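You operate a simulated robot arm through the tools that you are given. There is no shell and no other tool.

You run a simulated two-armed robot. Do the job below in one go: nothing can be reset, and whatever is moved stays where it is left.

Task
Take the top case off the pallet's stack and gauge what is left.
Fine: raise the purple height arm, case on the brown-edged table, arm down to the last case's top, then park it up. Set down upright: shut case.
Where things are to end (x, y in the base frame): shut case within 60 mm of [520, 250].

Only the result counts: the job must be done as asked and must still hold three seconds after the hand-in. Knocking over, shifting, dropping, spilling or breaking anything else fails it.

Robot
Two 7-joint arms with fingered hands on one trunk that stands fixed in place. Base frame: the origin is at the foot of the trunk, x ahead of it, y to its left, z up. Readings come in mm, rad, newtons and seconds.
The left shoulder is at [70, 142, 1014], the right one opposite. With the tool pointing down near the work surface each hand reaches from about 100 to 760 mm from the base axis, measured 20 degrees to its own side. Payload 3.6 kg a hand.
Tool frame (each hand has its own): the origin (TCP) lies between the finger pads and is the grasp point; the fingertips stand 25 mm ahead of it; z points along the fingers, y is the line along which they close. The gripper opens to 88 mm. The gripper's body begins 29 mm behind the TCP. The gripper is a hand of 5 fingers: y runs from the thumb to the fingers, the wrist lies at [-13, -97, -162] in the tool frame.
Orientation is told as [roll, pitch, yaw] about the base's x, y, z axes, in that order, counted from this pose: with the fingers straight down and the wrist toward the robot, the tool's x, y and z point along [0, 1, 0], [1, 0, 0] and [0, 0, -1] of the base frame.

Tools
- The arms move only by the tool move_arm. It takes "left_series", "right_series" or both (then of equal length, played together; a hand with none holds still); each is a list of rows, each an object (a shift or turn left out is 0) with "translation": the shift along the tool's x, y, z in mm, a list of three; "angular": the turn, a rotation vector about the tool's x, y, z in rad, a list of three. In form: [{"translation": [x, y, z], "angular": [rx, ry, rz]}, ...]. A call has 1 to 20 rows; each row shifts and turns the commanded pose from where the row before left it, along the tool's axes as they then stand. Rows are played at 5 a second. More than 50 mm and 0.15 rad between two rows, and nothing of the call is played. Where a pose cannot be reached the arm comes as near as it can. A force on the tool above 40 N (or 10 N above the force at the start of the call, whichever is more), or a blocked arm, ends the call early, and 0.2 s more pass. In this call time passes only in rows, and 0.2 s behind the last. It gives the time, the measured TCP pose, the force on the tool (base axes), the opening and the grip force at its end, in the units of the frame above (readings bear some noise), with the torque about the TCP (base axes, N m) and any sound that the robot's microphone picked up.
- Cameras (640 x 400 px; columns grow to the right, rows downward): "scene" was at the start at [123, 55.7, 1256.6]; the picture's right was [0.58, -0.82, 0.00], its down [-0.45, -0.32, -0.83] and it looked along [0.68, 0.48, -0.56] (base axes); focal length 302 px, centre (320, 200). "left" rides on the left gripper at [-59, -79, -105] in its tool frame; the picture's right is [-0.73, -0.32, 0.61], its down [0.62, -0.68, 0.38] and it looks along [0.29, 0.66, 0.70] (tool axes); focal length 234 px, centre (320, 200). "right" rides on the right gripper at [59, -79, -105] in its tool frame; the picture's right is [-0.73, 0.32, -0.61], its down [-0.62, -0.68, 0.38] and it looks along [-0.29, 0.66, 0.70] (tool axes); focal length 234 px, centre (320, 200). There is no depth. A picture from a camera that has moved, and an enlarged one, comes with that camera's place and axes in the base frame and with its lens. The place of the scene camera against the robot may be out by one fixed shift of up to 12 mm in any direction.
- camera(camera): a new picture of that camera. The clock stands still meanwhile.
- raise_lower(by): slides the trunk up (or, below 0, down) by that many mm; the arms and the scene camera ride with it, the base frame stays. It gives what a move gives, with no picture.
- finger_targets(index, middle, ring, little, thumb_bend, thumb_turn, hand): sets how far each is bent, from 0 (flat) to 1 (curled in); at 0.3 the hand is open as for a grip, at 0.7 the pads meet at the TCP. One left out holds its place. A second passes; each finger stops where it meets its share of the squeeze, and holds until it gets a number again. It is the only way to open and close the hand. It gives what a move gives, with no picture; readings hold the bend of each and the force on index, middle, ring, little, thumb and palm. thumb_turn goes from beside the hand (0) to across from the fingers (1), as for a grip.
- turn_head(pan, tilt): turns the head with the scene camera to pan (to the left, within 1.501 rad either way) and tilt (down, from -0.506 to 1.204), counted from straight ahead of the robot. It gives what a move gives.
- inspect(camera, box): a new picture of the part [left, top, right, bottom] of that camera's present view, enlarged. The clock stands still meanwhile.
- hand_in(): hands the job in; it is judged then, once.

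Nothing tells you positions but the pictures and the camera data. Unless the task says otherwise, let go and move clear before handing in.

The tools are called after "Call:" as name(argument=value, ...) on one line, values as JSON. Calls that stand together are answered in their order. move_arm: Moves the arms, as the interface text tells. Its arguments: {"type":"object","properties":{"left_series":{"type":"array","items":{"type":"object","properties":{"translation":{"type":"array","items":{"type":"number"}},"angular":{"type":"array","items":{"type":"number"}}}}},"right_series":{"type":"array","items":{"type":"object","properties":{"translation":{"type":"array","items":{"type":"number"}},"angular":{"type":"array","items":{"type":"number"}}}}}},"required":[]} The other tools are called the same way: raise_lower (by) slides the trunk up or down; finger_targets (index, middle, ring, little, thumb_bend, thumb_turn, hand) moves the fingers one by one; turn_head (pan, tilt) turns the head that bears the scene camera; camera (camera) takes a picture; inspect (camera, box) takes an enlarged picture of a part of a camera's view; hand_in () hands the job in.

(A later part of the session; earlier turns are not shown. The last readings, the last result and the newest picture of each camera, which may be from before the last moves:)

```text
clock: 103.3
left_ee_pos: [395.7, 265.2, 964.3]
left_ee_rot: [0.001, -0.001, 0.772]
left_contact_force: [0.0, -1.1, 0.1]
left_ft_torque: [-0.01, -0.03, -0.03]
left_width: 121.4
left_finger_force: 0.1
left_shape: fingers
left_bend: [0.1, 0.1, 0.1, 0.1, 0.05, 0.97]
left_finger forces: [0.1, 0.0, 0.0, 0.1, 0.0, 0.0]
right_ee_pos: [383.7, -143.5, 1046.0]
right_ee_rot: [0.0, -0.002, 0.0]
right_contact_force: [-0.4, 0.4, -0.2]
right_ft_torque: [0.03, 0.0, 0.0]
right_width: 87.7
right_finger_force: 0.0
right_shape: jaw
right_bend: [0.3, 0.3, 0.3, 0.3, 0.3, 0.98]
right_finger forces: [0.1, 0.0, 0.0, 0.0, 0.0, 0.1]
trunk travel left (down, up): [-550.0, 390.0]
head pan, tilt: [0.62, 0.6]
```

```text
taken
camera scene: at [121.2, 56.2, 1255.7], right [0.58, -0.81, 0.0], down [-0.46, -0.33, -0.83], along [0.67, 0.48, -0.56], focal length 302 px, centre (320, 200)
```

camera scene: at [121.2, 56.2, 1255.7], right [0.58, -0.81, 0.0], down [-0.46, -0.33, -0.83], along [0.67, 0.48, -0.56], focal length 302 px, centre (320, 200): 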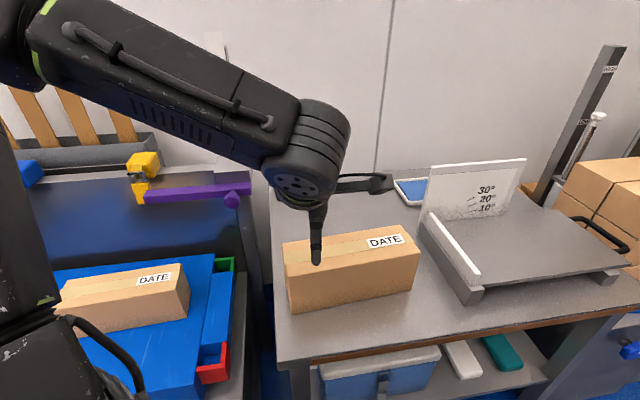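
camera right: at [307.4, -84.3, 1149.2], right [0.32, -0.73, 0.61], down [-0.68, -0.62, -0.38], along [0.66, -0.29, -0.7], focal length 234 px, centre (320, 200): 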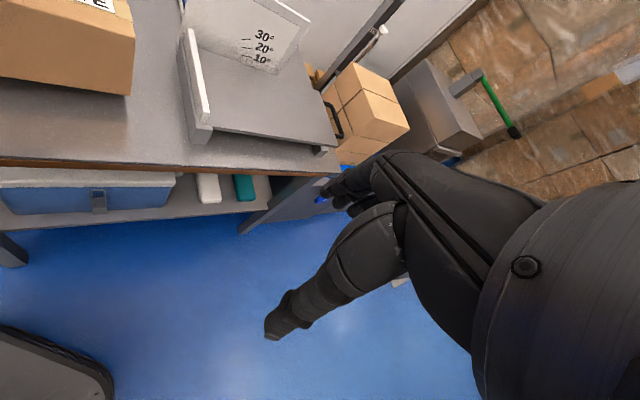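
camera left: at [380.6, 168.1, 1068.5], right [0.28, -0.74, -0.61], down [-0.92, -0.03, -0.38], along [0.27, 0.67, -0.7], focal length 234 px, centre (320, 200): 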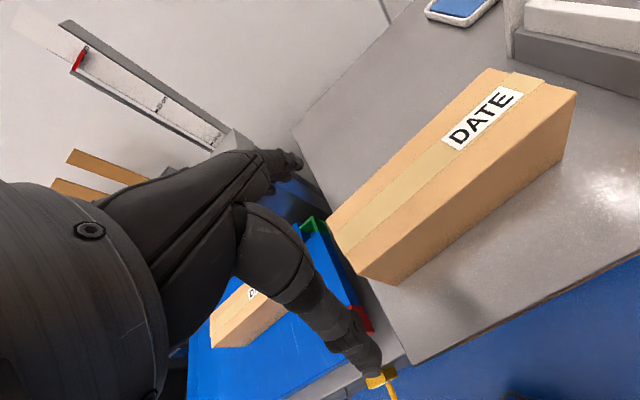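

The case stands at about (513, 255) — within 9 mm of the target. Next I must deal with the displaced lower case: I'll go back over the pallet (high, clear of the bar) and measure it.

Call:
move_arm(left_series=[{"translation": [40, 12.4, 0]}, {"translation": [40.3, 12.4, 0]}, {"translation": [40.3, 12.4, 0]}, {"translation": [40.3, 12.4, 0]}, {"translation": [40.3, 12.4, 0]}, {"translation": [40.3, 12.4, 0]}, {"translation": [40.3, 12.4, 0]}, {"translation": [40.3, 12.4, 0]}, {"translation": [40.3, 12.4, 0]}, {"translation": [40.3, 12.4, 0]}, {"translation": [40.3, 12.4, 0]}, {"translation": [40.3, 12.4, 0]}, {"translation": [0, 0, 40]}, {"translation": [0, 0, 40]}, {"translation": [0, 0, 40]}])

Call:
turn_head(pan=1.0, tilt=0.5)

Call:
camera(camera="left")

Call:
camera(camera="scene")

```text
clock: 106.5
left_ee_pos: [162.6, 713.8, 841.9]
left_ee_rot: [0.001, -0.002, 0.775]
left_contact_force: [0.1, 0.6, -0.6]
left_ft_torque: [-0.01, -0.01, -0.01]
left_width: 121.6
left_finger_force: 0.0
left_shape: fingers
left_bend: [0.1, 0.1, 0.1, 0.1, 0.05, 0.98]
left_finger forces: [0.1, 0.0, 0.0, 0.0, 0.0, 0.0]
right_ee_pos: [386.1, -144.2, 1044.7]
right_ee_rot: [0.0, -0.001, -0.001]
right_contact_force: [0.4, 0.8, 0.0]
right_ft_torque: [-0.03, 0.01, -0.01]
right_width: 87.8
right_finger_force: 0.1
right_shape: jaw
right_bend: [0.3, 0.3, 0.3, 0.3, 0.3, 0.98]
right_finger forces: [0.1, 0.0, 0.0, 0.0, 0.0, 0.0]
trunk travel left (down, up): [-550.0, 390.0]
head pan, tilt: [0.62, 0.6]
```

```text
clock: 107.4
left_ee_pos: [161.9, 714.6, 843.7]
left_ee_rot: [0.001, 0.0, 0.773]
left_contact_force: [-0.5, -0.4, -0.7]
left_ft_torque: [0.0, -0.01, 0.01]
left_width: 121.6
left_finger_force: 0.0
left_shape: fingers
left_bend: [0.1, 0.1, 0.1, 0.1, 0.05, 0.98]
left_finger forces: [0.0, 0.0, 0.1, 0.1, 0.0, 0.1]
right_ee_pos: [385.1, -144.0, 1044.8]
right_ee_rot: [0.0, -0.001, -0.002]
right_contact_force: [-0.2, 0.6, -0.1]
right_ft_torque: [-0.02, 0.01, 0.0]
right_width: 87.9
right_finger_force: 0.0
right_shape: jaw
right_bend: [0.3, 0.3, 0.3, 0.3, 0.3, 0.98]
right_finger forces: [0.0, 0.1, 0.0, 0.0, 0.0, 0.0]
trunk travel left (down, up): [-550.0, 390.0]
head pan, tilt: [1.0, 0.499]
```

```text
taken
camera left: at [147.3, 617.9, 948.1], right [0.28, -0.74, -0.61], down [-0.92, -0.03, -0.38], along [0.27, 0.67, -0.7], focal length 234 px, centre (320, 200)
```

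left: 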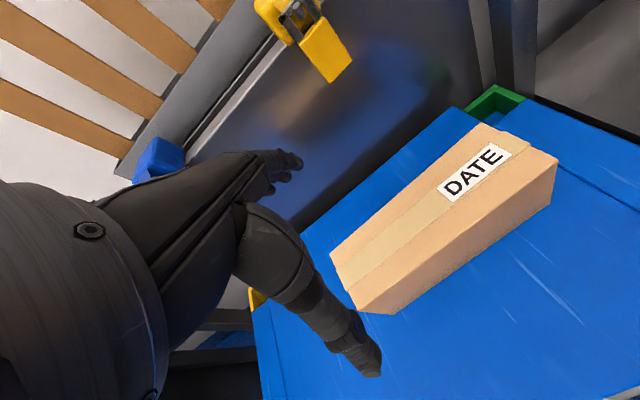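

```text
taken
camera scene: at [99.7, 81.0, 1264.6], right [0.84, -0.54, 0.0], down [-0.26, -0.4, -0.88], along [0.47, 0.74, -0.48], focal length 302 px, centre (320, 200)
```

scene: 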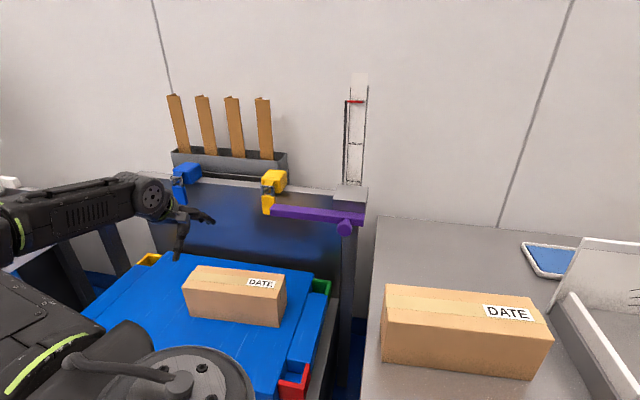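

The last case stands at about (236, 716), turned to -41°; it began at about (314, 730) at -44.6°. I'll grip it lightly from above and slide it back to where it stood (which also puts it back under the height arm).

Call:
move_arm(left_series=[{"translation": [0, 0, 0], "angular": [0, 0, -0.081]}, {"translation": [-24.8, 22.6, 0]}, {"translation": [-24.8, 22.6, 0]}, {"translation": [0, 0, 40]}, {"translation": [0, 0, 40]}, {"translation": [0, 0, 40]}])

Call:
camera(camera="left")

Call:
inspect(camera="scene", box=[140, 160, 340, 340])

```text
clock: 108.8
left_ee_pos: [230.4, 716.6, 723.9]
left_ee_rot: [0.001, -0.001, 0.852]
left_contact_force: [0.2, -0.1, -0.1]
left_ft_torque: [-0.01, 0.02, -0.02]
left_width: 121.3
left_finger_force: 0.0
left_shape: fingers
left_bend: [0.1, 0.1, 0.1, 0.1, 0.05, 0.98]
left_finger forces: [0.0, 0.1, 0.0, 0.2, 0.1, 0.0]
right_ee_pos: [385.2, -143.0, 1045.0]
right_ee_rot: [0.0, 0.0, -0.002]
right_contact_force: [-0.9, -0.4, -0.3]
right_ft_torque: [0.02, 0.01, -0.01]
right_width: 88.0
right_finger_force: 0.2
right_shape: jaw
right_bend: [0.3, 0.3, 0.3, 0.3, 0.3, 0.98]
right_finger forces: [0.0, 0.0, 0.1, 0.1, 0.0, 0.0]
trunk travel left (down, up): [-550.0, 390.0]
head pan, tilt: [1.0, 0.499]
```

```text
taken
camera left: at [224.1, 619.1, 827.7], right [0.33, -0.72, -0.61], down [-0.92, -0.1, -0.38], along [0.21, 0.69, -0.7], focal length 234 px, centre (320, 200)
```

left: 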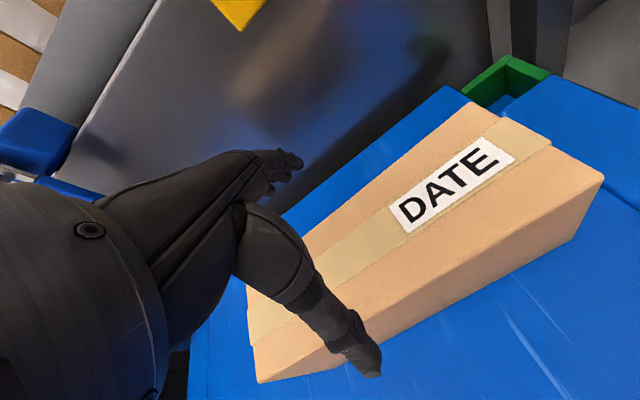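

```text
2.22 times, centred on (240, 250) of scene
camera zoom: at [100.1, 81.8, 1264.5], right [0.84, -0.54, 0.0], down [-0.26, -0.4, -0.88], along [0.47, 0.74, -0.48], focal length 672 px, centre (498, 89)
```

zoom: 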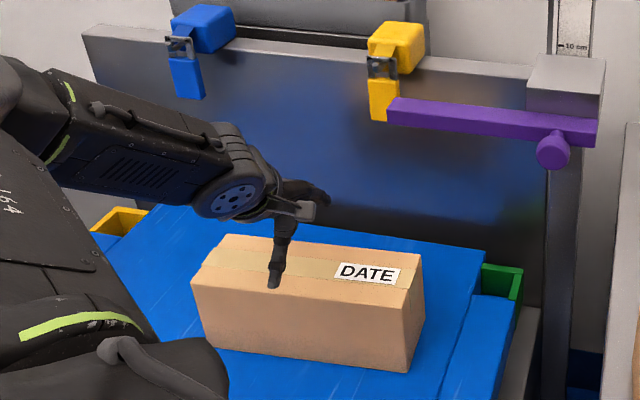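

Confirmed: top of the last case at z≈667, centre (238, 718). Descending and gripping lightly for the slide.

Call:
move_arm(left_series=[{"translation": [0, 0, 18]}, {"translation": [0, 0, 16]}, {"translation": [0, 0, 9]}])

Call:
finger_targets(hand="left", index=0.25, middle=0.27, ring=0.27, little=0.28, thumb_bend=0.28)

Call:
finger_targets(hand="left", index=0.3, middle=0.33, ring=0.33, little=0.34, thumb_bend=0.5)

Call:
inspect(camera="scene", box=[140, 160, 340, 340])

```text
clock: 109.6
left_ee_pos: [229.0, 716.9, 682.4]
left_ee_rot: [0.0, -0.001, 0.851]
left_contact_force: [0.1, -1.1, -0.2]
left_ft_torque: [-0.01, 0.03, 0.01]
left_width: 121.7
left_finger_force: 0.1
left_shape: fingers
left_bend: [0.1, 0.1, 0.1, 0.1, 0.05, 0.98]
left_finger forces: [0.0, 0.0, 0.0, 0.1, 0.0, 0.0]
right_ee_pos: [384.7, -143.7, 1045.6]
right_ee_rot: [0.002, 0.001, -0.002]
right_contact_force: [0.3, 0.6, 1.3]
right_ft_torque: [-0.02, 0.01, 0.03]
right_width: 87.8
right_finger_force: 0.1
right_shape: jaw
right_bend: [0.3, 0.3, 0.3, 0.3, 0.3, 0.98]
right_finger forces: [0.1, 0.0, 0.0, 0.1, 0.0, 0.1]
trunk travel left (down, up): [-550.0, 390.0]
head pan, tilt: [1.0, 0.499]
```

```text
clock: 110.6
left_ee_pos: [230.0, 717.4, 683.3]
left_ee_rot: [0.001, 0.0, 0.854]
left_contact_force: [0.7, 1.7, 1.0]
left_ft_torque: [0.03, -0.01, -0.01]
left_width: 93.9
left_finger_force: 1.1
left_shape: fingers
left_bend: [0.24, 0.27, 0.26, 0.28, 0.28, 0.98]
left_finger forces: [1.0, 0.3, 0.5, 0.0, 0.0, 0.0]
right_ee_pos: [385.0, -144.0, 1045.1]
right_ee_rot: [0.0, 0.0, -0.001]
right_contact_force: [-0.1, -0.4, 0.2]
right_ft_torque: [0.0, -0.02, 0.0]
right_width: 87.7
right_finger_force: 0.1
right_shape: jaw
right_bend: [0.3, 0.3, 0.3, 0.3, 0.3, 0.98]
right_finger forces: [0.0, 0.0, 0.1, 0.0, 0.0, 0.0]
trunk travel left (down, up): [-550.0, 390.0]
head pan, tilt: [1.0, 0.499]
```

```text
clock: 111.6
left_ee_pos: [230.2, 716.7, 683.4]
left_ee_rot: [0.003, -0.001, 0.853]
left_contact_force: [-0.1, 0.7, 4.1]
left_ft_torque: [-0.03, -0.05, -0.17]
left_width: 87.9
left_finger_force: 12.0
left_shape: fingers
left_bend: [0.26, 0.28, 0.28, 0.34, 0.36, 0.97]
left_finger forces: [5.1, 3.5, 3.6, 0.0, 12.2, 0.1]
right_ee_pos: [384.9, -144.0, 1044.9]
right_ee_rot: [0.003, 0.001, -0.001]
right_contact_force: [-0.1, -0.6, 0.2]
right_ft_torque: [0.04, -0.03, 0.0]
right_width: 87.6
right_finger_force: 0.1
right_shape: jaw
right_bend: [0.3, 0.3, 0.3, 0.3, 0.3, 0.98]
right_finger forces: [0.0, 0.0, 0.0, 0.0, 0.1, 0.1]
trunk travel left (down, up): [-550.0, 390.0]
head pan, tilt: [1.0, 0.499]
```

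```text
2.22 times, centred on (240, 250) of scene
camera zoom: at [99.3, 80.4, 1264.7], right [0.84, -0.54, 0.0], down [-0.26, -0.4, -0.88], along [0.47, 0.74, -0.48], focal length 672 px, centre (498, 89)
```

zoom: 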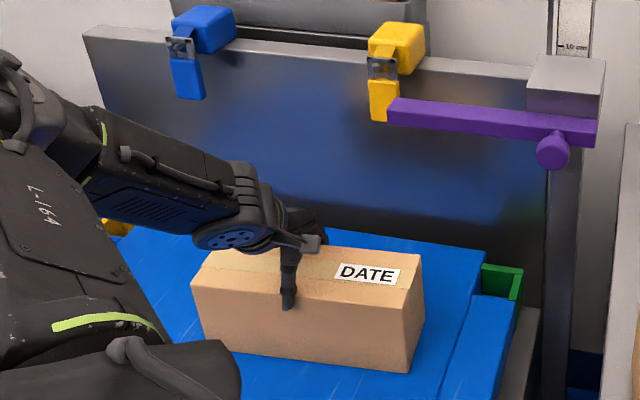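

Balanced 12 N grip. Sliding the case back along the pallet in 5 mm steps.

Call:
move_arm(left_series=[{"translation": [-3.3, 3.8, 0], "angular": [0, 0, 0.0036]}, {"translation": [-3.3, 3.8, 0], "angular": [0, 0, 0.0036]}, {"translation": [-3.3, 3.8, 0], "angular": [0, 0, 0.0036]}, {"translation": [-3.3, 3.8, 0], "angular": [0, 0, 0.0036]}])

Call:
inspect(camera="scene", box=[140, 160, 340, 340])

```text
clock: 112.6
left_ee_pos: [250.7, 718.9, 682.1]
left_ee_rot: [0.003, -0.001, 0.84]
left_contact_force: [-6.6, -0.4, 4.4]
left_ft_torque: [-0.01, 0.05, 0.03]
left_width: 88.2
left_finger_force: 11.1
left_shape: fingers
left_bend: [0.27, 0.28, 0.29, 0.34, 0.36, 0.97]
left_finger forces: [4.0, 2.6, 2.2, 0.0, 13.4, 0.0]
right_ee_pos: [384.5, -144.2, 1046.3]
right_ee_rot: [0.002, -0.001, -0.003]
right_contact_force: [0.9, 0.2, -0.6]
right_ft_torque: [0.02, 0.0, 0.03]
right_width: 88.0
right_finger_force: 0.1
right_shape: jaw
right_bend: [0.3, 0.3, 0.3, 0.3, 0.3, 0.98]
right_finger forces: [0.1, 0.1, 0.0, 0.0, 0.1, 0.0]
trunk travel left (down, up): [-550.0, 390.0]
head pan, tilt: [1.0, 0.499]
```

```text
2.22 times, centred on (240, 250) of scene
camera zoom: at [98.2, 79.7, 1264.8], right [0.84, -0.54, 0.0], down [-0.26, -0.4, -0.88], along [0.47, 0.74, -0.48], focal length 672 px, centre (498, 89)
```

zoom: 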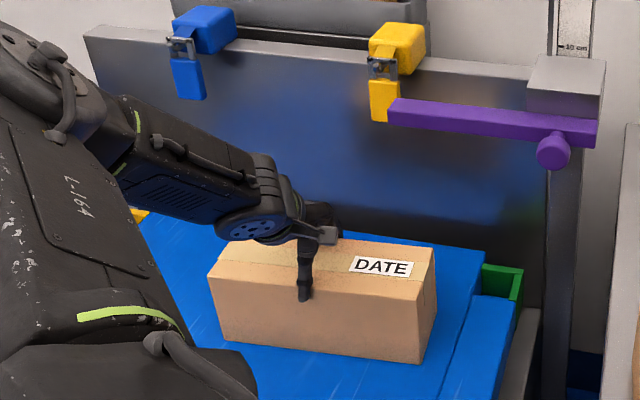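

Call:
move_arm(left_series=[{"translation": [-3.3, 3.8, 0], "angular": [0, 0, 0.0036]}, {"translation": [-3.3, 3.8, 0], "angular": [0, 0, 0.0036]}, {"translation": [-3.3, 3.8, 0], "angular": [0, 0, 0.0036]}, {"translation": [-3.3, 3.8, 0], "angular": [0, 0, 0.0036]}, {"translation": [-3.3, 3.8, 0], "angular": [0, 0, 0.0036]}, {"translation": [-3.3, 3.8, 0], "angular": [0, 0, 0.0036]}, {"translation": [-3.3, 3.8, 0], "angular": [0, 0, 0.0036]}])

Call:
inspect(camera="scene", box=[140, 160, 340, 340])

Call:
camera(camera="left")

```text
clock: 114.2
left_ee_pos: [285.2, 722.0, 683.6]
left_ee_rot: [0.0, -0.002, 0.813]
left_contact_force: [-4.1, -0.2, 4.8]
left_ft_torque: [-0.07, 0.1, 0.0]
left_width: 87.9
left_finger_force: 11.4
left_shape: fingers
left_bend: [0.27, 0.28, 0.29, 0.34, 0.36, 0.97]
left_finger forces: [4.2, 2.7, 2.6, 0.0, 13.3, 0.0]
right_ee_pos: [384.6, -144.3, 1045.6]
right_ee_rot: [0.001, 0.0, -0.002]
right_contact_force: [-0.3, -1.4, 0.4]
right_ft_torque: [0.02, 0.0, 0.01]
right_width: 87.5
right_finger_force: 0.2
right_shape: jaw
right_bend: [0.3, 0.3, 0.3, 0.3, 0.3, 0.98]
right_finger forces: [0.1, 0.0, 0.0, 0.0, 0.1, 0.0]
trunk travel left (down, up): [-550.0, 390.0]
head pan, tilt: [1.0, 0.499]
```

```text
2.22 times, centred on (240, 250) of scene
camera zoom: at [98.8, 80.3, 1264.8], right [0.84, -0.54, 0.0], down [-0.26, -0.4, -0.88], along [0.47, 0.74, -0.48], focal length 672 px, centre (498, 89)
```

zoom: 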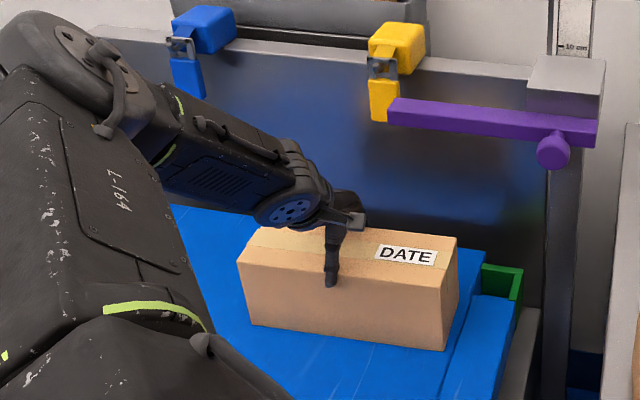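

```text
taken
camera left: at [274.6, 625.7, 786.8], right [0.31, -0.73, -0.61], down [-0.92, -0.07, -0.38], along [0.24, 0.68, -0.69], focal length 234 px, centre (320, 200)
```

left: 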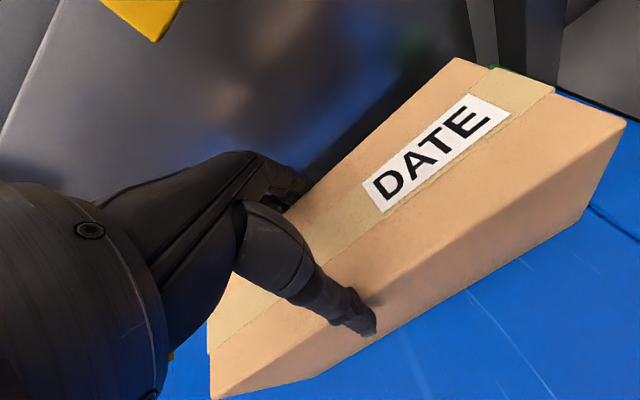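

Call:
move_arm(left_series=[{"translation": [-2.4, 3.9, 0], "angular": [0, 0, 0.008]}, {"translation": [-2.4, 3.9, 0], "angular": [0, 0, 0.008]}, {"translation": [-2.4, 3.9, 0], "angular": [0, 0, 0.008]}, {"translation": [-2.4, 3.9, 0], "angular": [0, 0, 0.008]}, {"translation": [-2.4, 3.9, 0], "angular": [0, 0, 0.008]}])

Call:
camera(camera="left")

Call:
inspect(camera="scene", box=[140, 160, 340, 340])

```text
clock: 115.4
left_ee_pos: [308.1, 727.4, 683.2]
left_ee_rot: [0.001, -0.002, 0.775]
left_contact_force: [-6.7, -1.7, 7.4]
left_ft_torque: [-0.02, 0.14, 0.04]
left_width: 88.0
left_finger_force: 11.4
left_shape: fingers
left_bend: [0.27, 0.28, 0.29, 0.34, 0.36, 0.97]
left_finger forces: [4.0, 2.4, 2.2, 0.0, 14.3, 0.0]
right_ee_pos: [383.8, -144.6, 1046.0]
right_ee_rot: [0.003, -0.002, -0.002]
right_contact_force: [-1.3, -0.4, 0.1]
right_ft_torque: [-0.01, 0.01, 0.02]
right_width: 87.7
right_finger_force: 0.0
right_shape: jaw
right_bend: [0.3, 0.3, 0.3, 0.3, 0.3, 0.98]
right_finger forces: [0.0, 0.1, 0.1, 0.0, 0.0, 0.1]
trunk travel left (down, up): [-550.0, 390.0]
head pan, tilt: [1.0, 0.499]
```

```text
taken
camera left: at [292.6, 631.5, 786.7], right [0.28, -0.74, -0.61], down [-0.92, -0.03, -0.38], along [0.27, 0.67, -0.69], focal length 234 px, centre (320, 200)
```

left: 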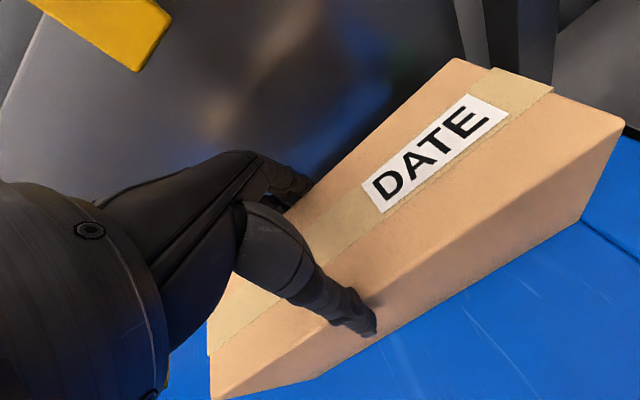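

```text
2.22 times, centred on (240, 250) of scene
camera zoom: at [98.0, 79.6, 1264.9], right [0.84, -0.54, 0.0], down [-0.26, -0.4, -0.88], along [0.47, 0.74, -0.48], focal length 672 px, centre (498, 89)
```

zoom: 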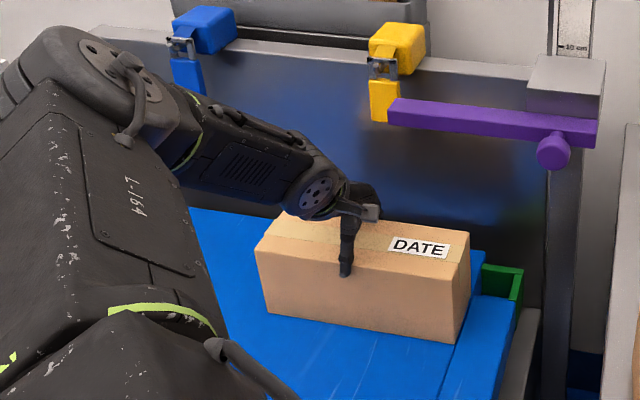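

The last case is back where it started (its corners match the first measurements within about 2 mm). Releasing it gently and rising.

Call:
finger_targets(hand="left", index=0.2, middle=0.2, ring=0.2, little=0.2, thumb_bend=0.2)

Call:
finger_targets(hand="left", index=0.1, middle=0.1, ring=0.1, little=0.1, thumb_bend=0.05)

Call:
move_arm(left_series=[{"translation": [0, 0, -20]}, {"translation": [0, 0, -40]}, {"translation": [0, 0, -40]}, {"translation": [20, -20, -30]}, {"translation": [30, -20, 0]}, {"translation": [30, -20, 0]}])

Call:
turn_head(pan=1.0, tilt=0.4)

Call:
camera(camera="left")

Call:
camera(camera="scene")

Call:
inspect(camera="scene", box=[190, 250, 320, 360])

```text
clock: 116.4
left_ee_pos: [308.5, 728.2, 682.1]
left_ee_rot: [0.002, 0.0, 0.774]
left_contact_force: [-0.9, -0.1, 0.8]
left_ft_torque: [0.0, -0.02, -0.02]
left_width: 103.3
left_finger_force: 0.1
left_shape: fingers
left_bend: [0.2, 0.2, 0.2, 0.2, 0.2, 0.97]
left_finger forces: [0.1, 0.0, 0.0, 0.0, 0.0, 0.1]
right_ee_pos: [386.0, -143.5, 1045.5]
right_ee_rot: [0.0, 0.001, -0.002]
right_contact_force: [-0.4, 0.0, 0.0]
right_ft_torque: [0.02, -0.03, -0.05]
right_width: 87.9
right_finger_force: 0.1
right_shape: jaw
right_bend: [0.3, 0.3, 0.3, 0.3, 0.3, 0.98]
right_finger forces: [0.0, 0.0, 0.1, 0.0, 0.0, 0.0]
trunk travel left (down, up): [-550.0, 390.0]
head pan, tilt: [1.0, 0.499]
```

```text
clock: 117.4
left_ee_pos: [308.1, 727.6, 680.7]
left_ee_rot: [0.002, 0.001, 0.771]
left_contact_force: [-1.0, -0.1, 0.5]
left_ft_torque: [0.03, 0.04, 0.0]
left_width: 121.5
left_finger_force: 0.1
left_shape: fingers
left_bend: [0.1, 0.1, 0.1, 0.1, 0.05, 0.97]
left_finger forces: [0.0, 0.0, 0.1, 0.1, 0.0, 0.0]
right_ee_pos: [384.3, -144.4, 1046.0]
right_ee_rot: [0.0, 0.0, -0.002]
right_contact_force: [-0.5, 0.1, -1.6]
right_ft_torque: [-0.01, 0.02, -0.01]
right_width: 87.6
right_finger_force: 0.0
right_shape: jaw
right_bend: [0.3, 0.3, 0.3, 0.3, 0.3, 0.98]
right_finger forces: [0.1, 0.0, 0.0, 0.0, 0.0, 0.0]
trunk travel left (down, up): [-550.0, 390.0]
head pan, tilt: [1.0, 0.499]
```

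```text
clock: 118.8
left_ee_pos: [209.5, 744.4, 812.2]
left_ee_rot: [0.001, -0.001, 0.773]
left_contact_force: [-0.3, -0.3, -0.3]
left_ft_torque: [0.03, -0.01, -0.01]
left_width: 121.2
left_finger_force: 0.0
left_shape: fingers
left_bend: [0.1, 0.1, 0.1, 0.1, 0.05, 0.97]
left_finger forces: [0.0, 0.1, 0.0, 0.0, 0.1, 0.1]
right_ee_pos: [384.5, -143.3, 1045.4]
right_ee_rot: [-0.001, -0.002, -0.003]
right_contact_force: [-1.5, 0.4, 0.0]
right_ft_torque: [0.02, 0.02, 0.04]
right_width: 87.5
right_finger_force: 0.0
right_shape: jaw
right_bend: [0.3, 0.3, 0.3, 0.3, 0.3, 0.98]
right_finger forces: [0.1, 0.0, 0.0, 0.0, 0.1, 0.0]
trunk travel left (down, up): [-550.0, 390.0]
head pan, tilt: [1.0, 0.499]
```

```text
clock: 119.5
left_ee_pos: [209.9, 744.2, 810.7]
left_ee_rot: [0.002, -0.003, 0.773]
left_contact_force: [0.3, 0.6, 0.5]
left_ft_torque: [-0.02, -0.05, 0.0]
left_width: 121.3
left_finger_force: 0.0
left_shape: fingers
left_bend: [0.1, 0.1, 0.1, 0.1, 0.05, 0.97]
left_finger forces: [0.0, 0.0, 0.0, 0.0, 0.0, 0.0]
right_ee_pos: [384.8, -143.2, 1045.3]
right_ee_rot: [0.0, 0.0, -0.003]
right_contact_force: [0.4, -0.4, -0.3]
right_ft_torque: [0.0, 0.0, 0.0]
right_width: 87.8
right_finger_force: 0.0
right_shape: jaw
right_bend: [0.3, 0.3, 0.3, 0.3, 0.3, 0.98]
right_finger forces: [0.0, 0.1, 0.1, 0.0, 0.0, 0.1]
trunk travel left (down, up): [-550.0, 390.0]
head pan, tilt: [1.0, 0.4]
```

```text
taken
camera left: at [195.4, 647.8, 915.5], right [0.28, -0.74, -0.61], down [-0.92, -0.03, -0.38], along [0.27, 0.67, -0.7], focal length 234 px, centre (320, 200)
```

left: 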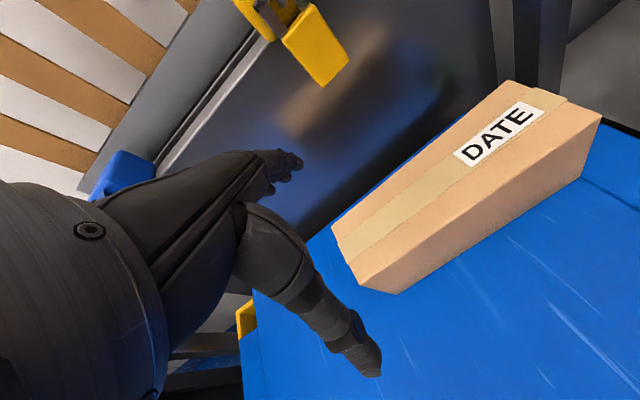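

```text
taken
camera scene: at [100.7, 82.4, 1273.7], right [0.84, -0.54, 0.0], down [-0.21, -0.33, -0.92], along [0.5, 0.78, -0.39], focal length 302 px, centre (320, 200)
```

scene: 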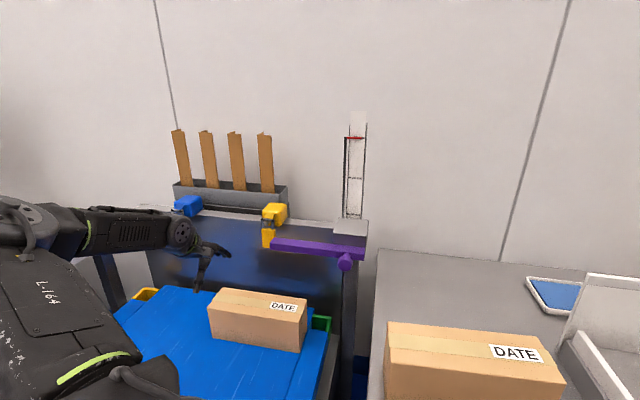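

```text
3.64 times, centred on (255, 305) of scene
camera zoom: at [100.7, 82.4, 1273.7], right [0.84, -0.54, 0.0], down [-0.21, -0.33, -0.92], along [0.5, 0.78, -0.39], focal length 1100 px, centre (556, -182)
```

zoom: 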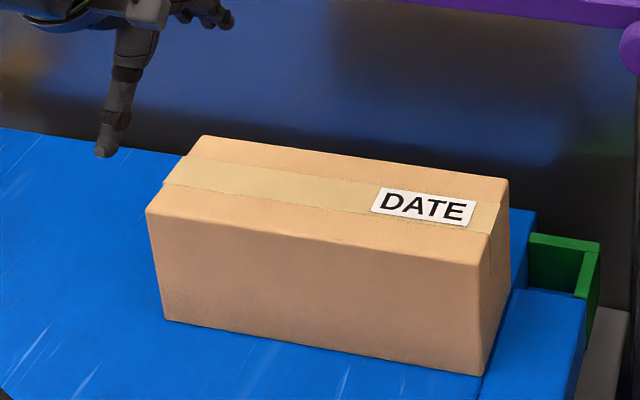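

The lower case matches its starting picture to within a pixel or two. Now to the gauging: I'll go up and over to the purple arm, with the fingers set to straddle it.

Call:
move_arm(left_series=[{"translation": [0, 0, -45]}, {"translation": [0, 0, -45]}, {"translation": [0, 0, -45]}, {"translation": [0, 0, -20], "angular": [0, 0, -0.018]}, {"translation": [-43, 12.0, 0]}, {"translation": [-43, 12.0, 0]}, {"translation": [-43, 12.0, 0]}, {"translation": [-43, 12.0, 0]}, {"translation": [-43, 12.0, 0]}])

Call:
finger_targets(hand="left", index=0.35, middle=0.35, ring=0.35, little=0.35, thumb_bend=0.35)

Call:
camera(camera="left")

Call:
inspect(camera="scene", box=[220, 90, 400, 290])

```text
clock: 121.5
left_ee_pos: [405.6, 636.8, 967.1]
left_ee_rot: [0.003, -0.001, 0.794]
left_contact_force: [0.6, -0.4, 1.0]
left_ft_torque: [0.0, 0.05, 0.04]
left_width: 121.3
left_finger_force: 0.1
left_shape: fingers
left_bend: [0.1, 0.1, 0.1, 0.1, 0.05, 0.97]
left_finger forces: [0.1, 0.0, 0.1, 0.1, 0.0, 0.0]
right_ee_pos: [387.6, -144.5, 1044.4]
right_ee_rot: [0.0, 0.002, 0.0]
right_contact_force: [-0.1, 0.3, 0.4]
right_ft_torque: [-0.01, -0.03, -0.02]
right_width: 87.5
right_finger_force: 0.0
right_shape: jaw
right_bend: [0.3, 0.3, 0.3, 0.3, 0.3, 0.98]
right_finger forces: [0.0, 0.0, 0.0, 0.1, 0.1, 0.0]
trunk travel left (down, up): [-550.0, 390.0]
head pan, tilt: [1.0, 0.4]
```

```text
clock: 122.5
left_ee_pos: [404.5, 636.4, 967.8]
left_ee_rot: [0.002, -0.001, 0.793]
left_contact_force: [-0.1, -1.0, -0.1]
left_ft_torque: [-0.01, -0.02, 0.01]
left_width: 74.9
left_finger_force: 0.0
left_shape: fingers
left_bend: [0.35, 0.35, 0.35, 0.35, 0.35, 0.97]
left_finger forces: [0.0, 0.1, 0.0, 0.0, 0.0, 0.0]
right_ee_pos: [385.1, -143.7, 1045.6]
right_ee_rot: [0.0, 0.001, -0.002]
right_contact_force: [1.0, -0.9, -0.4]
right_ft_torque: [0.04, -0.01, 0.02]
right_width: 87.8
right_finger_force: 0.0
right_shape: jaw
right_bend: [0.3, 0.3, 0.3, 0.3, 0.3, 0.98]
right_finger forces: [0.0, 0.1, 0.0, 0.0, 0.1, 0.1]
trunk travel left (down, up): [-550.0, 390.0]
head pan, tilt: [1.0, 0.4]
```

```text
taken
camera left: at [391.5, 539.6, 1071.9], right [0.29, -0.74, -0.61], down [-0.92, -0.05, -0.38], along [0.25, 0.67, -0.7], focal length 234 px, centre (320, 200)
```

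left: 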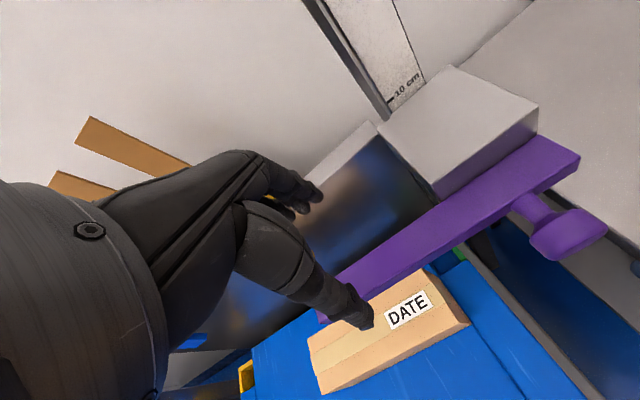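

```text
2.00 times, centred on (310, 190) of scene
camera zoom: at [100.7, 82.5, 1273.7], right [0.84, -0.54, 0.0], down [-0.21, -0.33, -0.92], along [0.5, 0.78, -0.39], focal length 605 px, centre (340, 220)
```

zoom: 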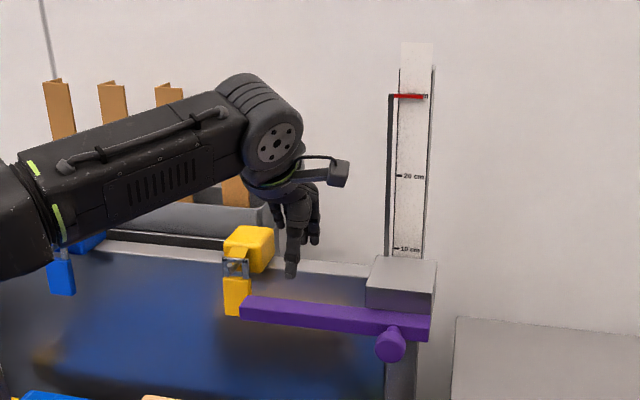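

Bar top at about z 879. Descending so that the fingertips end just above the bar's underside.

Call:
move_arm(left_series=[{"translation": [0, 0, 30]}, {"translation": [0, 0, 25]}, {"translation": [0, 0, 15]}, {"translation": [0, 0, 11]}])

Call:
finger_targets(hand="left", index=0.55, middle=0.53, ring=0.55, little=0.55, thumb_bend=0.55)

Call:
camera(camera="left")

Call:
inspect(camera="scene", box=[240, 170, 380, 290])

```text
clock: 123.5
left_ee_pos: [404.0, 637.2, 885.2]
left_ee_rot: [0.002, 0.001, 0.788]
left_contact_force: [-0.1, -0.1, 0.7]
left_ft_torque: [-0.02, -0.03, 0.0]
left_width: 74.8
left_finger_force: 0.2
left_shape: fingers
left_bend: [0.35, 0.35, 0.35, 0.35, 0.35, 0.97]
left_finger forces: [0.0, 0.1, 0.0, 0.0, 0.1, 0.0]
right_ee_pos: [384.6, -144.9, 1044.4]
right_ee_rot: [0.001, 0.002, -0.001]
right_contact_force: [-0.8, 0.5, -0.3]
right_ft_torque: [0.0, -0.04, 0.02]
right_width: 87.6
right_finger_force: 0.1
right_shape: jaw
right_bend: [0.3, 0.3, 0.3, 0.3, 0.3, 0.98]
right_finger forces: [0.0, 0.1, 0.1, 0.0, 0.0, 0.0]
trunk travel left (down, up): [-550.0, 390.0]
head pan, tilt: [1.0, 0.4]
```

```text
clock: 124.5
left_ee_pos: [403.8, 636.3, 885.8]
left_ee_rot: [0.003, -0.001, 0.792]
left_contact_force: [-0.2, 0.3, -1.0]
left_ft_torque: [0.04, -0.02, -0.01]
left_width: 31.3
left_finger_force: 0.1
left_shape: fingers
left_bend: [0.55, 0.53, 0.55, 0.55, 0.55, 0.97]
left_finger forces: [0.0, 0.0, 0.0, 0.0, 0.2, 0.0]
right_ee_pos: [384.9, -144.3, 1045.1]
right_ee_rot: [0.001, 0.002, -0.003]
right_contact_force: [-0.1, 0.4, 1.1]
right_ft_torque: [0.03, -0.03, -0.04]
right_width: 88.0
right_finger_force: 0.0
right_shape: jaw
right_bend: [0.3, 0.3, 0.3, 0.3, 0.3, 0.98]
right_finger forces: [0.0, 0.0, 0.1, 0.0, 0.0, 0.0]
trunk travel left (down, up): [-550.0, 390.0]
head pan, tilt: [1.0, 0.4]
```

```text
taken
camera left: at [391.4, 539.9, 989.7], right [0.29, -0.74, -0.61], down [-0.92, -0.05, -0.38], along [0.26, 0.67, -0.7], focal length 234 px, centre (320, 200)
```

left: 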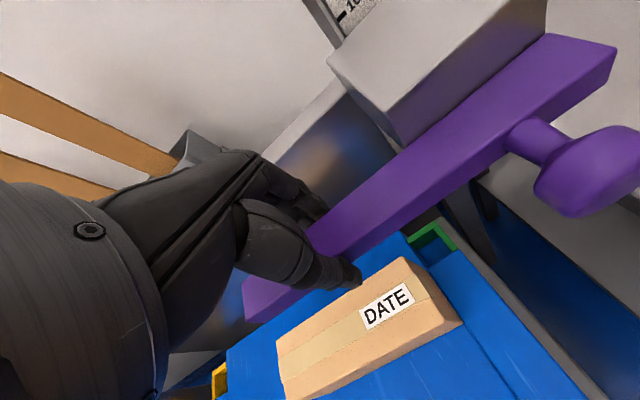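

```text
3.33 times, centred on (310, 230) of scene
camera zoom: at [100.6, 82.4, 1273.7], right [0.84, -0.54, 0.0], down [-0.21, -0.33, -0.92], along [0.5, 0.78, -0.39], focal length 1008 px, centre (353, 100)
```

zoom: 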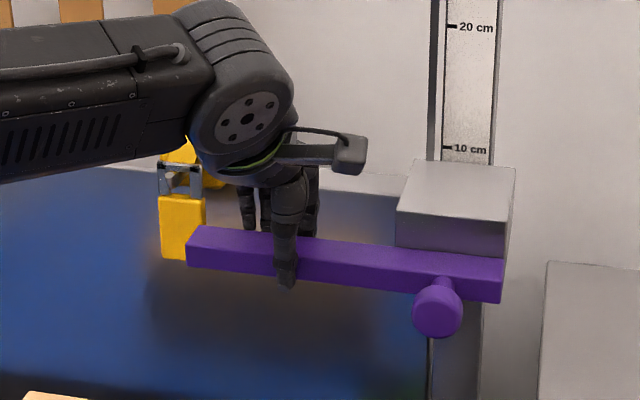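

Straddling the bar. Closing firmly now.

Call:
finger_targets(hand="left", index=0.7, middle=0.7, ring=0.7, little=0.72, thumb_bend=0.85)

Call:
inspect(camera="scene", box=[240, 170, 380, 290])

```text
clock: 125.5
left_ee_pos: [405.7, 637.9, 884.3]
left_ee_rot: [0.002, 0.002, 0.791]
left_contact_force: [10.3, 13.4, 2.4]
left_ft_torque: [0.1, -0.16, -0.62]
left_width: 22.6
left_finger_force: 20.1
left_shape: fingers
left_bend: [0.61, 0.63, 0.62, 0.68, 0.59, 0.97]
left_finger forces: [5.9, 6.5, 6.1, 9.7, 11.6, 0.0]
right_ee_pos: [385.9, -143.8, 1044.9]
right_ee_rot: [-0.001, 0.003, -0.003]
right_contact_force: [0.6, 0.7, 0.3]
right_ft_torque: [-0.01, 0.0, -0.03]
right_width: 87.4
right_finger_force: 0.1
right_shape: jaw
right_bend: [0.3, 0.3, 0.3, 0.3, 0.3, 0.98]
right_finger forces: [0.0, 0.0, 0.1, 0.1, 0.1, 0.0]
trunk travel left (down, up): [-550.0, 390.0]
head pan, tilt: [1.0, 0.4]
```

```text
3.33 times, centred on (310, 230) of scene
camera zoom: at [102.7, 84.9, 1273.4], right [0.84, -0.54, 0.0], down [-0.21, -0.33, -0.92], along [0.5, 0.77, -0.39], focal length 1008 px, centre (353, 100)
```

zoom: 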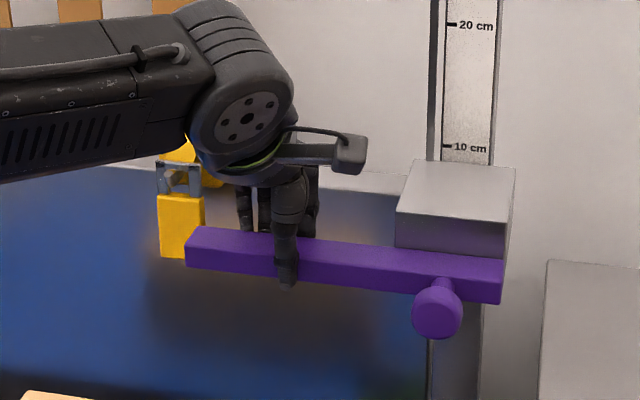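

Call:
finger_targets(hand="left", thumb_bend=1.0)

Call:
move_arm(left_series=[{"translation": [0, 0, 5]}, {"translation": [0, 0, 5]}, {"translation": [0, 0, 5]}])

Call:
inspect(camera="scene", box=[220, 90, 400, 290])

```text
clock: 126.5
left_ee_pos: [406.2, 639.2, 883.9]
left_ee_rot: [0.002, 0.003, 0.79]
left_contact_force: [11.9, 13.8, 1.5]
left_ft_torque: [0.17, -0.2, -0.59]
left_width: 22.5
left_finger_force: 19.1
left_shape: fingers
left_bend: [0.61, 0.63, 0.62, 0.68, 0.59, 0.97]
left_finger forces: [5.8, 6.5, 6.1, 9.5, 9.5, 0.1]
right_ee_pos: [387.3, -142.3, 1045.7]
right_ee_rot: [-0.001, 0.003, -0.002]
right_contact_force: [0.5, 0.2, -0.3]
right_ft_torque: [0.0, 0.04, -0.01]
right_width: 87.8
right_finger_force: 0.0
right_shape: jaw
right_bend: [0.3, 0.3, 0.3, 0.3, 0.3, 0.98]
right_finger forces: [0.0, 0.0, 0.0, 0.0, 0.0, 0.0]
trunk travel left (down, up): [-550.0, 390.0]
head pan, tilt: [1.0, 0.4]
```

```text
clock: 127.2
left_ee_pos: [405.3, 638.0, 868.3]
left_ee_rot: [0.002, 0.002, 0.79]
left_contact_force: [14.7, 15.7, 1.6]
left_ft_torque: [0.19, -0.26, -0.6]
left_width: 22.9
left_finger_force: 19.7
left_shape: fingers
left_bend: [0.61, 0.63, 0.62, 0.68, 0.59, 0.97]
left_finger forces: [6.2, 6.8, 6.3, 10.1, 9.0, 0.1]
right_ee_pos: [387.2, -142.6, 1044.6]
right_ee_rot: [-0.003, 0.0, -0.001]
right_contact_force: [0.3, -0.1, 0.2]
right_ft_torque: [0.01, 0.02, 0.0]
right_width: 87.6
right_finger_force: 0.1
right_shape: jaw
right_bend: [0.3, 0.3, 0.3, 0.3, 0.3, 0.98]
right_finger forces: [0.1, 0.0, 0.1, 0.0, 0.0, 0.0]
trunk travel left (down, up): [-550.0, 390.0]
head pan, tilt: [1.0, 0.4]
```

```text
2.00 times, centred on (310, 190) of scene
camera zoom: at [103.4, 85.2, 1273.3], right [0.84, -0.54, 0.0], down [-0.21, -0.33, -0.92], along [0.5, 0.77, -0.39], focal length 605 px, centre (340, 220)
```

zoom: 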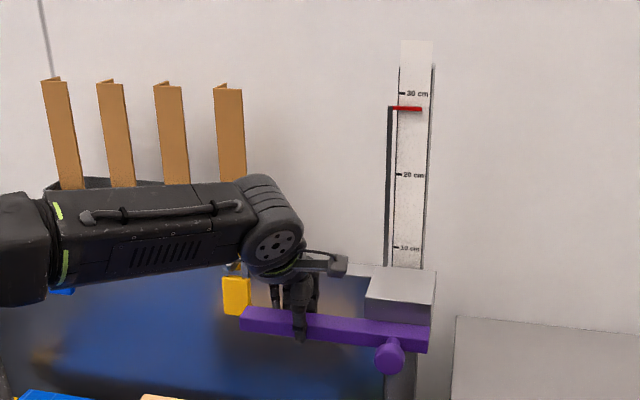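

The carriage follows the hand down smoothly. Continuing down toward the last case, with a small sideways easing.

Call:
move_arm(left_series=[{"translation": [0, 1, 8]}, {"translation": [0, 1, 9]}, {"translation": [0, 1, 9]}, {"translation": [0, 0, 9]}, {"translation": [0, 0, 9]}, {"translation": [0, 0, 9]}, {"translation": [0, 0, 9]}, {"translation": [0, 0, 9]}])

Call:
inspect(camera="scene", box=[200, 100, 400, 350])

Call:
camera(camera="left")

```text
clock: 129.1
left_ee_pos: [407.0, 639.5, 797.4]
left_ee_rot: [0.003, 0.001, 0.79]
left_contact_force: [5.0, 9.6, 0.8]
left_ft_torque: [0.03, -0.06, -0.46]
left_width: 23.0
left_finger_force: 16.1
left_shape: fingers
left_bend: [0.62, 0.64, 0.63, 0.68, 0.59, 0.97]
left_finger forces: [4.8, 5.0, 4.7, 7.7, 11.5, 0.1]
right_ee_pos: [385.9, -143.2, 1045.6]
right_ee_rot: [-0.001, 0.001, -0.001]
right_contact_force: [0.5, -0.1, -0.6]
right_ft_torque: [0.04, -0.01, 0.04]
right_width: 87.4
right_finger_force: 0.1
right_shape: jaw
right_bend: [0.3, 0.3, 0.3, 0.3, 0.3, 0.98]
right_finger forces: [0.0, 0.0, 0.0, 0.0, 0.0, 0.0]
trunk travel left (down, up): [-550.0, 390.0]
head pan, tilt: [1.0, 0.4]
```

```text
1.60 times, centred on (300, 225) of scene
camera zoom: at [101.4, 84.1, 1273.6], right [0.84, -0.54, 0.0], down [-0.21, -0.33, -0.92], along [0.5, 0.77, -0.39], focal length 484 px, centre (352, 160)
```

zoom: 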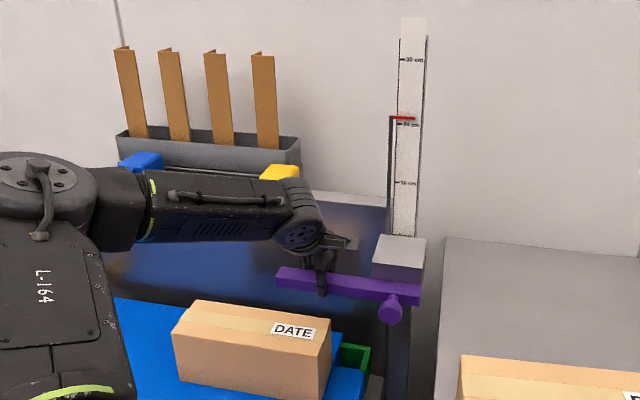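

```text
taken
camera left: at [394.1, 542.3, 901.5], right [0.29, -0.74, -0.61], down [-0.92, -0.05, -0.38], along [0.25, 0.67, -0.7], focal length 234 px, centre (320, 200)
```

left: 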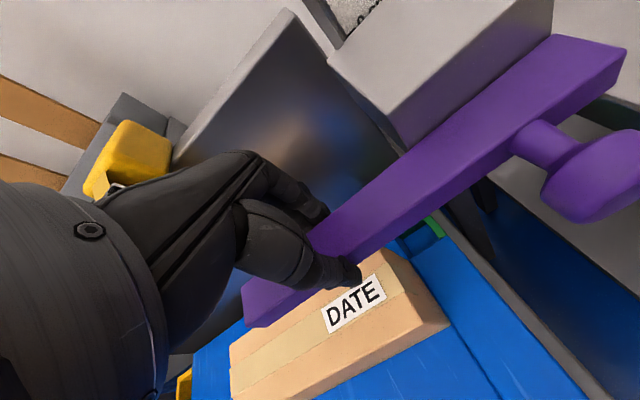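

Call:
move_arm(left_series=[{"translation": [0, 0.5, 9]}, {"translation": [0, 0.5, 9]}, {"translation": [0, 0, 9]}, {"translation": [0, 0, 9]}, {"translation": [0, 0, 9]}, {"translation": [0, 0, 9]}, {"translation": [0, 0, 9]}, {"translation": [0, 0, 9]}, {"translation": [0, 0, 9]}])

Call:
inspect(camera="scene", box=[200, 100, 400, 350])

Call:
inspect(camera="scene", box=[220, 220, 380, 350])

```text
clock: 131.1
left_ee_pos: [407.6, 639.2, 718.8]
left_ee_rot: [0.003, 0.0, 0.792]
left_contact_force: [5.5, 10.2, 1.9]
left_ft_torque: [0.06, -0.07, -0.45]
left_width: 22.8
left_finger_force: 16.5
left_shape: fingers
left_bend: [0.63, 0.64, 0.63, 0.68, 0.59, 0.97]
left_finger forces: [4.8, 4.9, 4.5, 7.6, 11.3, 0.0]
right_ee_pos: [385.6, -142.4, 1045.8]
right_ee_rot: [-0.001, -0.001, -0.003]
right_contact_force: [1.0, 0.5, -0.2]
right_ft_torque: [0.01, 0.01, 0.01]
right_width: 87.4
right_finger_force: 0.0
right_shape: jaw
right_bend: [0.3, 0.3, 0.3, 0.3, 0.3, 0.98]
right_finger forces: [0.0, 0.0, 0.1, 0.0, 0.0, 0.0]
trunk travel left (down, up): [-550.0, 390.0]
head pan, tilt: [1.0, 0.4]
```

```text
1.60 times, centred on (300, 225) of scene
camera zoom: at [101.2, 83.9, 1273.6], right [0.84, -0.54, 0.0], down [-0.21, -0.33, -0.92], along [0.5, 0.77, -0.39], focal length 484 px, centre (352, 160)
```

zoom: 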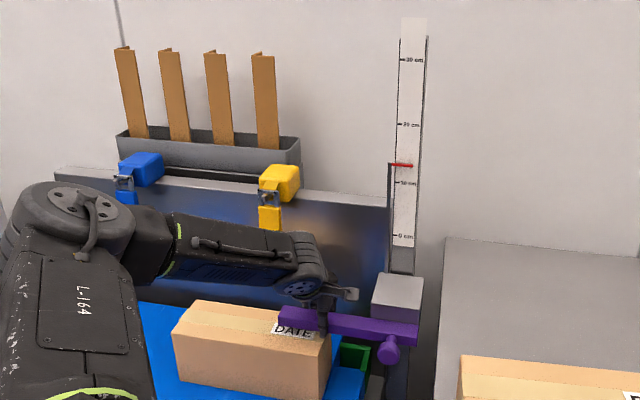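

```text
3.08 times, centred on (300, 285) of scene
camera zoom: at [101.2, 83.9, 1273.6], right [0.84, -0.54, 0.0], down [-0.21, -0.33, -0.92], along [0.5, 0.77, -0.39], focal length 931 px, centre (382, -62)
```

zoom: 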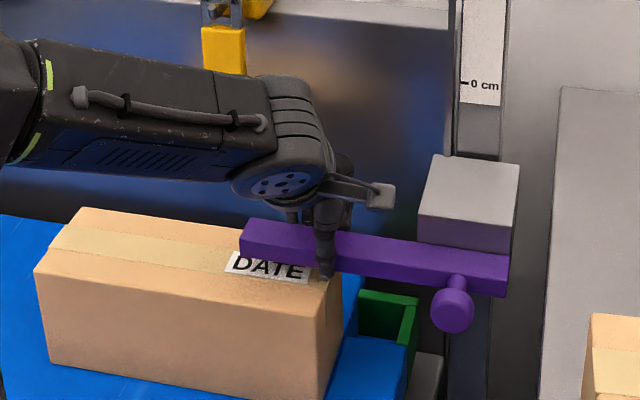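

The bar's underside is about 20 mm above the last case. I'll bring it 10 mm closer, then let go and press it down from above with a closed hand so the fingers can't touch the case first.

Call:
move_arm(left_series=[{"translation": [0, 0, 4]}, {"translation": [0, 0, 4]}, {"translation": [0, 0, 3]}])

Call:
finger_targets(hand="left", index=0.35, middle=0.35, ring=0.35, little=0.35, thumb_bend=0.35)

Call:
move_arm(left_series=[{"translation": [0, 0, -15]}, {"translation": [0, 0, -20]}, {"translation": [0, 0, -15]}])

Call:
inspect(camera="scene", box=[220, 220, 380, 350])

Call:
camera(camera="left")

```text
clock: 131.8
left_ee_pos: [407.5, 639.2, 709.7]
left_ee_rot: [0.001, -0.001, 0.793]
left_contact_force: [5.7, 9.4, 1.1]
left_ft_torque: [0.05, -0.06, -0.46]
left_width: 23.2
left_finger_force: 17.2
left_shape: fingers
left_bend: [0.63, 0.64, 0.63, 0.68, 0.59, 0.97]
left_finger forces: [4.5, 4.9, 4.6, 7.5, 11.4, 0.0]
right_ee_pos: [386.3, -141.3, 1046.5]
right_ee_rot: [0.0, 0.001, 0.0]
right_contact_force: [-0.1, 0.4, 0.3]
right_ft_torque: [0.04, 0.01, 0.0]
right_width: 87.5
right_finger_force: 0.1
right_shape: jaw
right_bend: [0.3, 0.3, 0.3, 0.3, 0.3, 0.98]
right_finger forces: [0.0, 0.0, 0.0, 0.1, 0.0, 0.0]
trunk travel left (down, up): [-550.0, 390.0]
head pan, tilt: [1.0, 0.4]
```

```text
clock: 132.8
left_ee_pos: [406.0, 637.5, 707.4]
left_ee_rot: [0.003, 0.001, 0.793]
left_contact_force: [0.2, 0.8, 1.1]
left_ft_torque: [0.0, 0.0, 0.02]
left_width: 73.6
left_finger_force: 0.1
left_shape: fingers
left_bend: [0.35, 0.35, 0.35, 0.35, 0.35, 0.97]
left_finger forces: [0.1, 0.0, 0.0, 0.0, 0.0, 0.0]
right_ee_pos: [385.0, -144.2, 1045.7]
right_ee_rot: [0.0, -0.001, -0.001]
right_contact_force: [0.6, 0.0, -0.7]
right_ft_torque: [0.0, 0.0, 0.03]
right_width: 87.7
right_finger_force: 0.1
right_shape: jaw
right_bend: [0.3, 0.3, 0.3, 0.3, 0.3, 0.98]
right_finger forces: [0.0, 0.1, 0.0, 0.0, 0.0, 0.0]
trunk travel left (down, up): [-550.0, 390.0]
head pan, tilt: [1.0, 0.4]
```

```text
clock: 133.7
left_ee_pos: [406.5, 638.9, 758.0]
left_ee_rot: [0.001, 0.0, 0.79]
left_contact_force: [-0.1, 0.1, -0.4]
left_ft_torque: [-0.01, 0.02, -0.01]
left_width: 73.8
left_finger_force: 0.1
left_shape: fingers
left_bend: [0.35, 0.35, 0.35, 0.35, 0.35, 0.97]
left_finger forces: [0.1, 0.0, 0.0, 0.0, 0.0, 0.0]
right_ee_pos: [383.9, -143.7, 1044.2]
right_ee_rot: [0.0, 0.001, -0.002]
right_contact_force: [0.0, 0.4, -1.0]
right_ft_torque: [0.0, -0.03, -0.03]
right_width: 87.6
right_finger_force: 0.1
right_shape: jaw
right_bend: [0.3, 0.3, 0.3, 0.3, 0.3, 0.98]
right_finger forces: [0.1, 0.1, 0.1, 0.0, 0.0, 0.0]
trunk travel left (down, up): [-550.0, 390.0]
head pan, tilt: [1.0, 0.4]
```

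```text
3.08 times, centred on (300, 285) of scene
camera zoom: at [100.6, 82.3, 1273.7], right [0.84, -0.54, 0.0], down [-0.21, -0.33, -0.92], along [0.5, 0.78, -0.39], focal length 931 px, centre (382, -62)
```

zoom: 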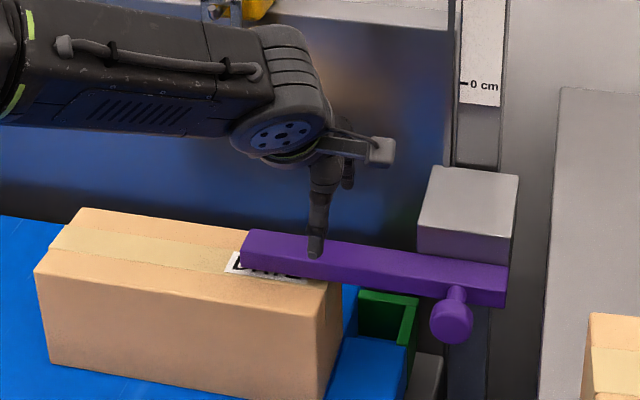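

```text
taken
camera left: at [393.8, 541.6, 862.2], right [0.29, -0.74, -0.61], down [-0.92, -0.05, -0.38], along [0.25, 0.67, -0.7], focal length 234 px, centre (320, 200)
```

left: 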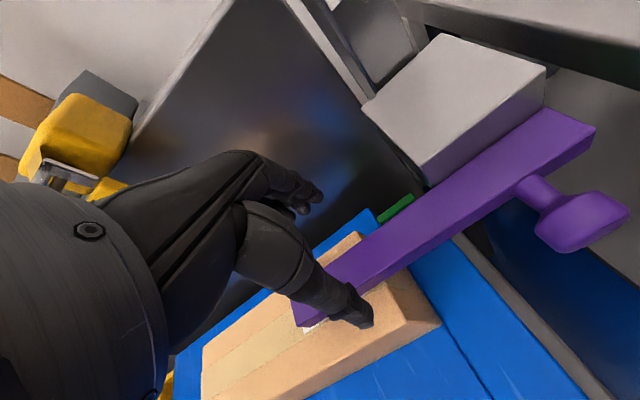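

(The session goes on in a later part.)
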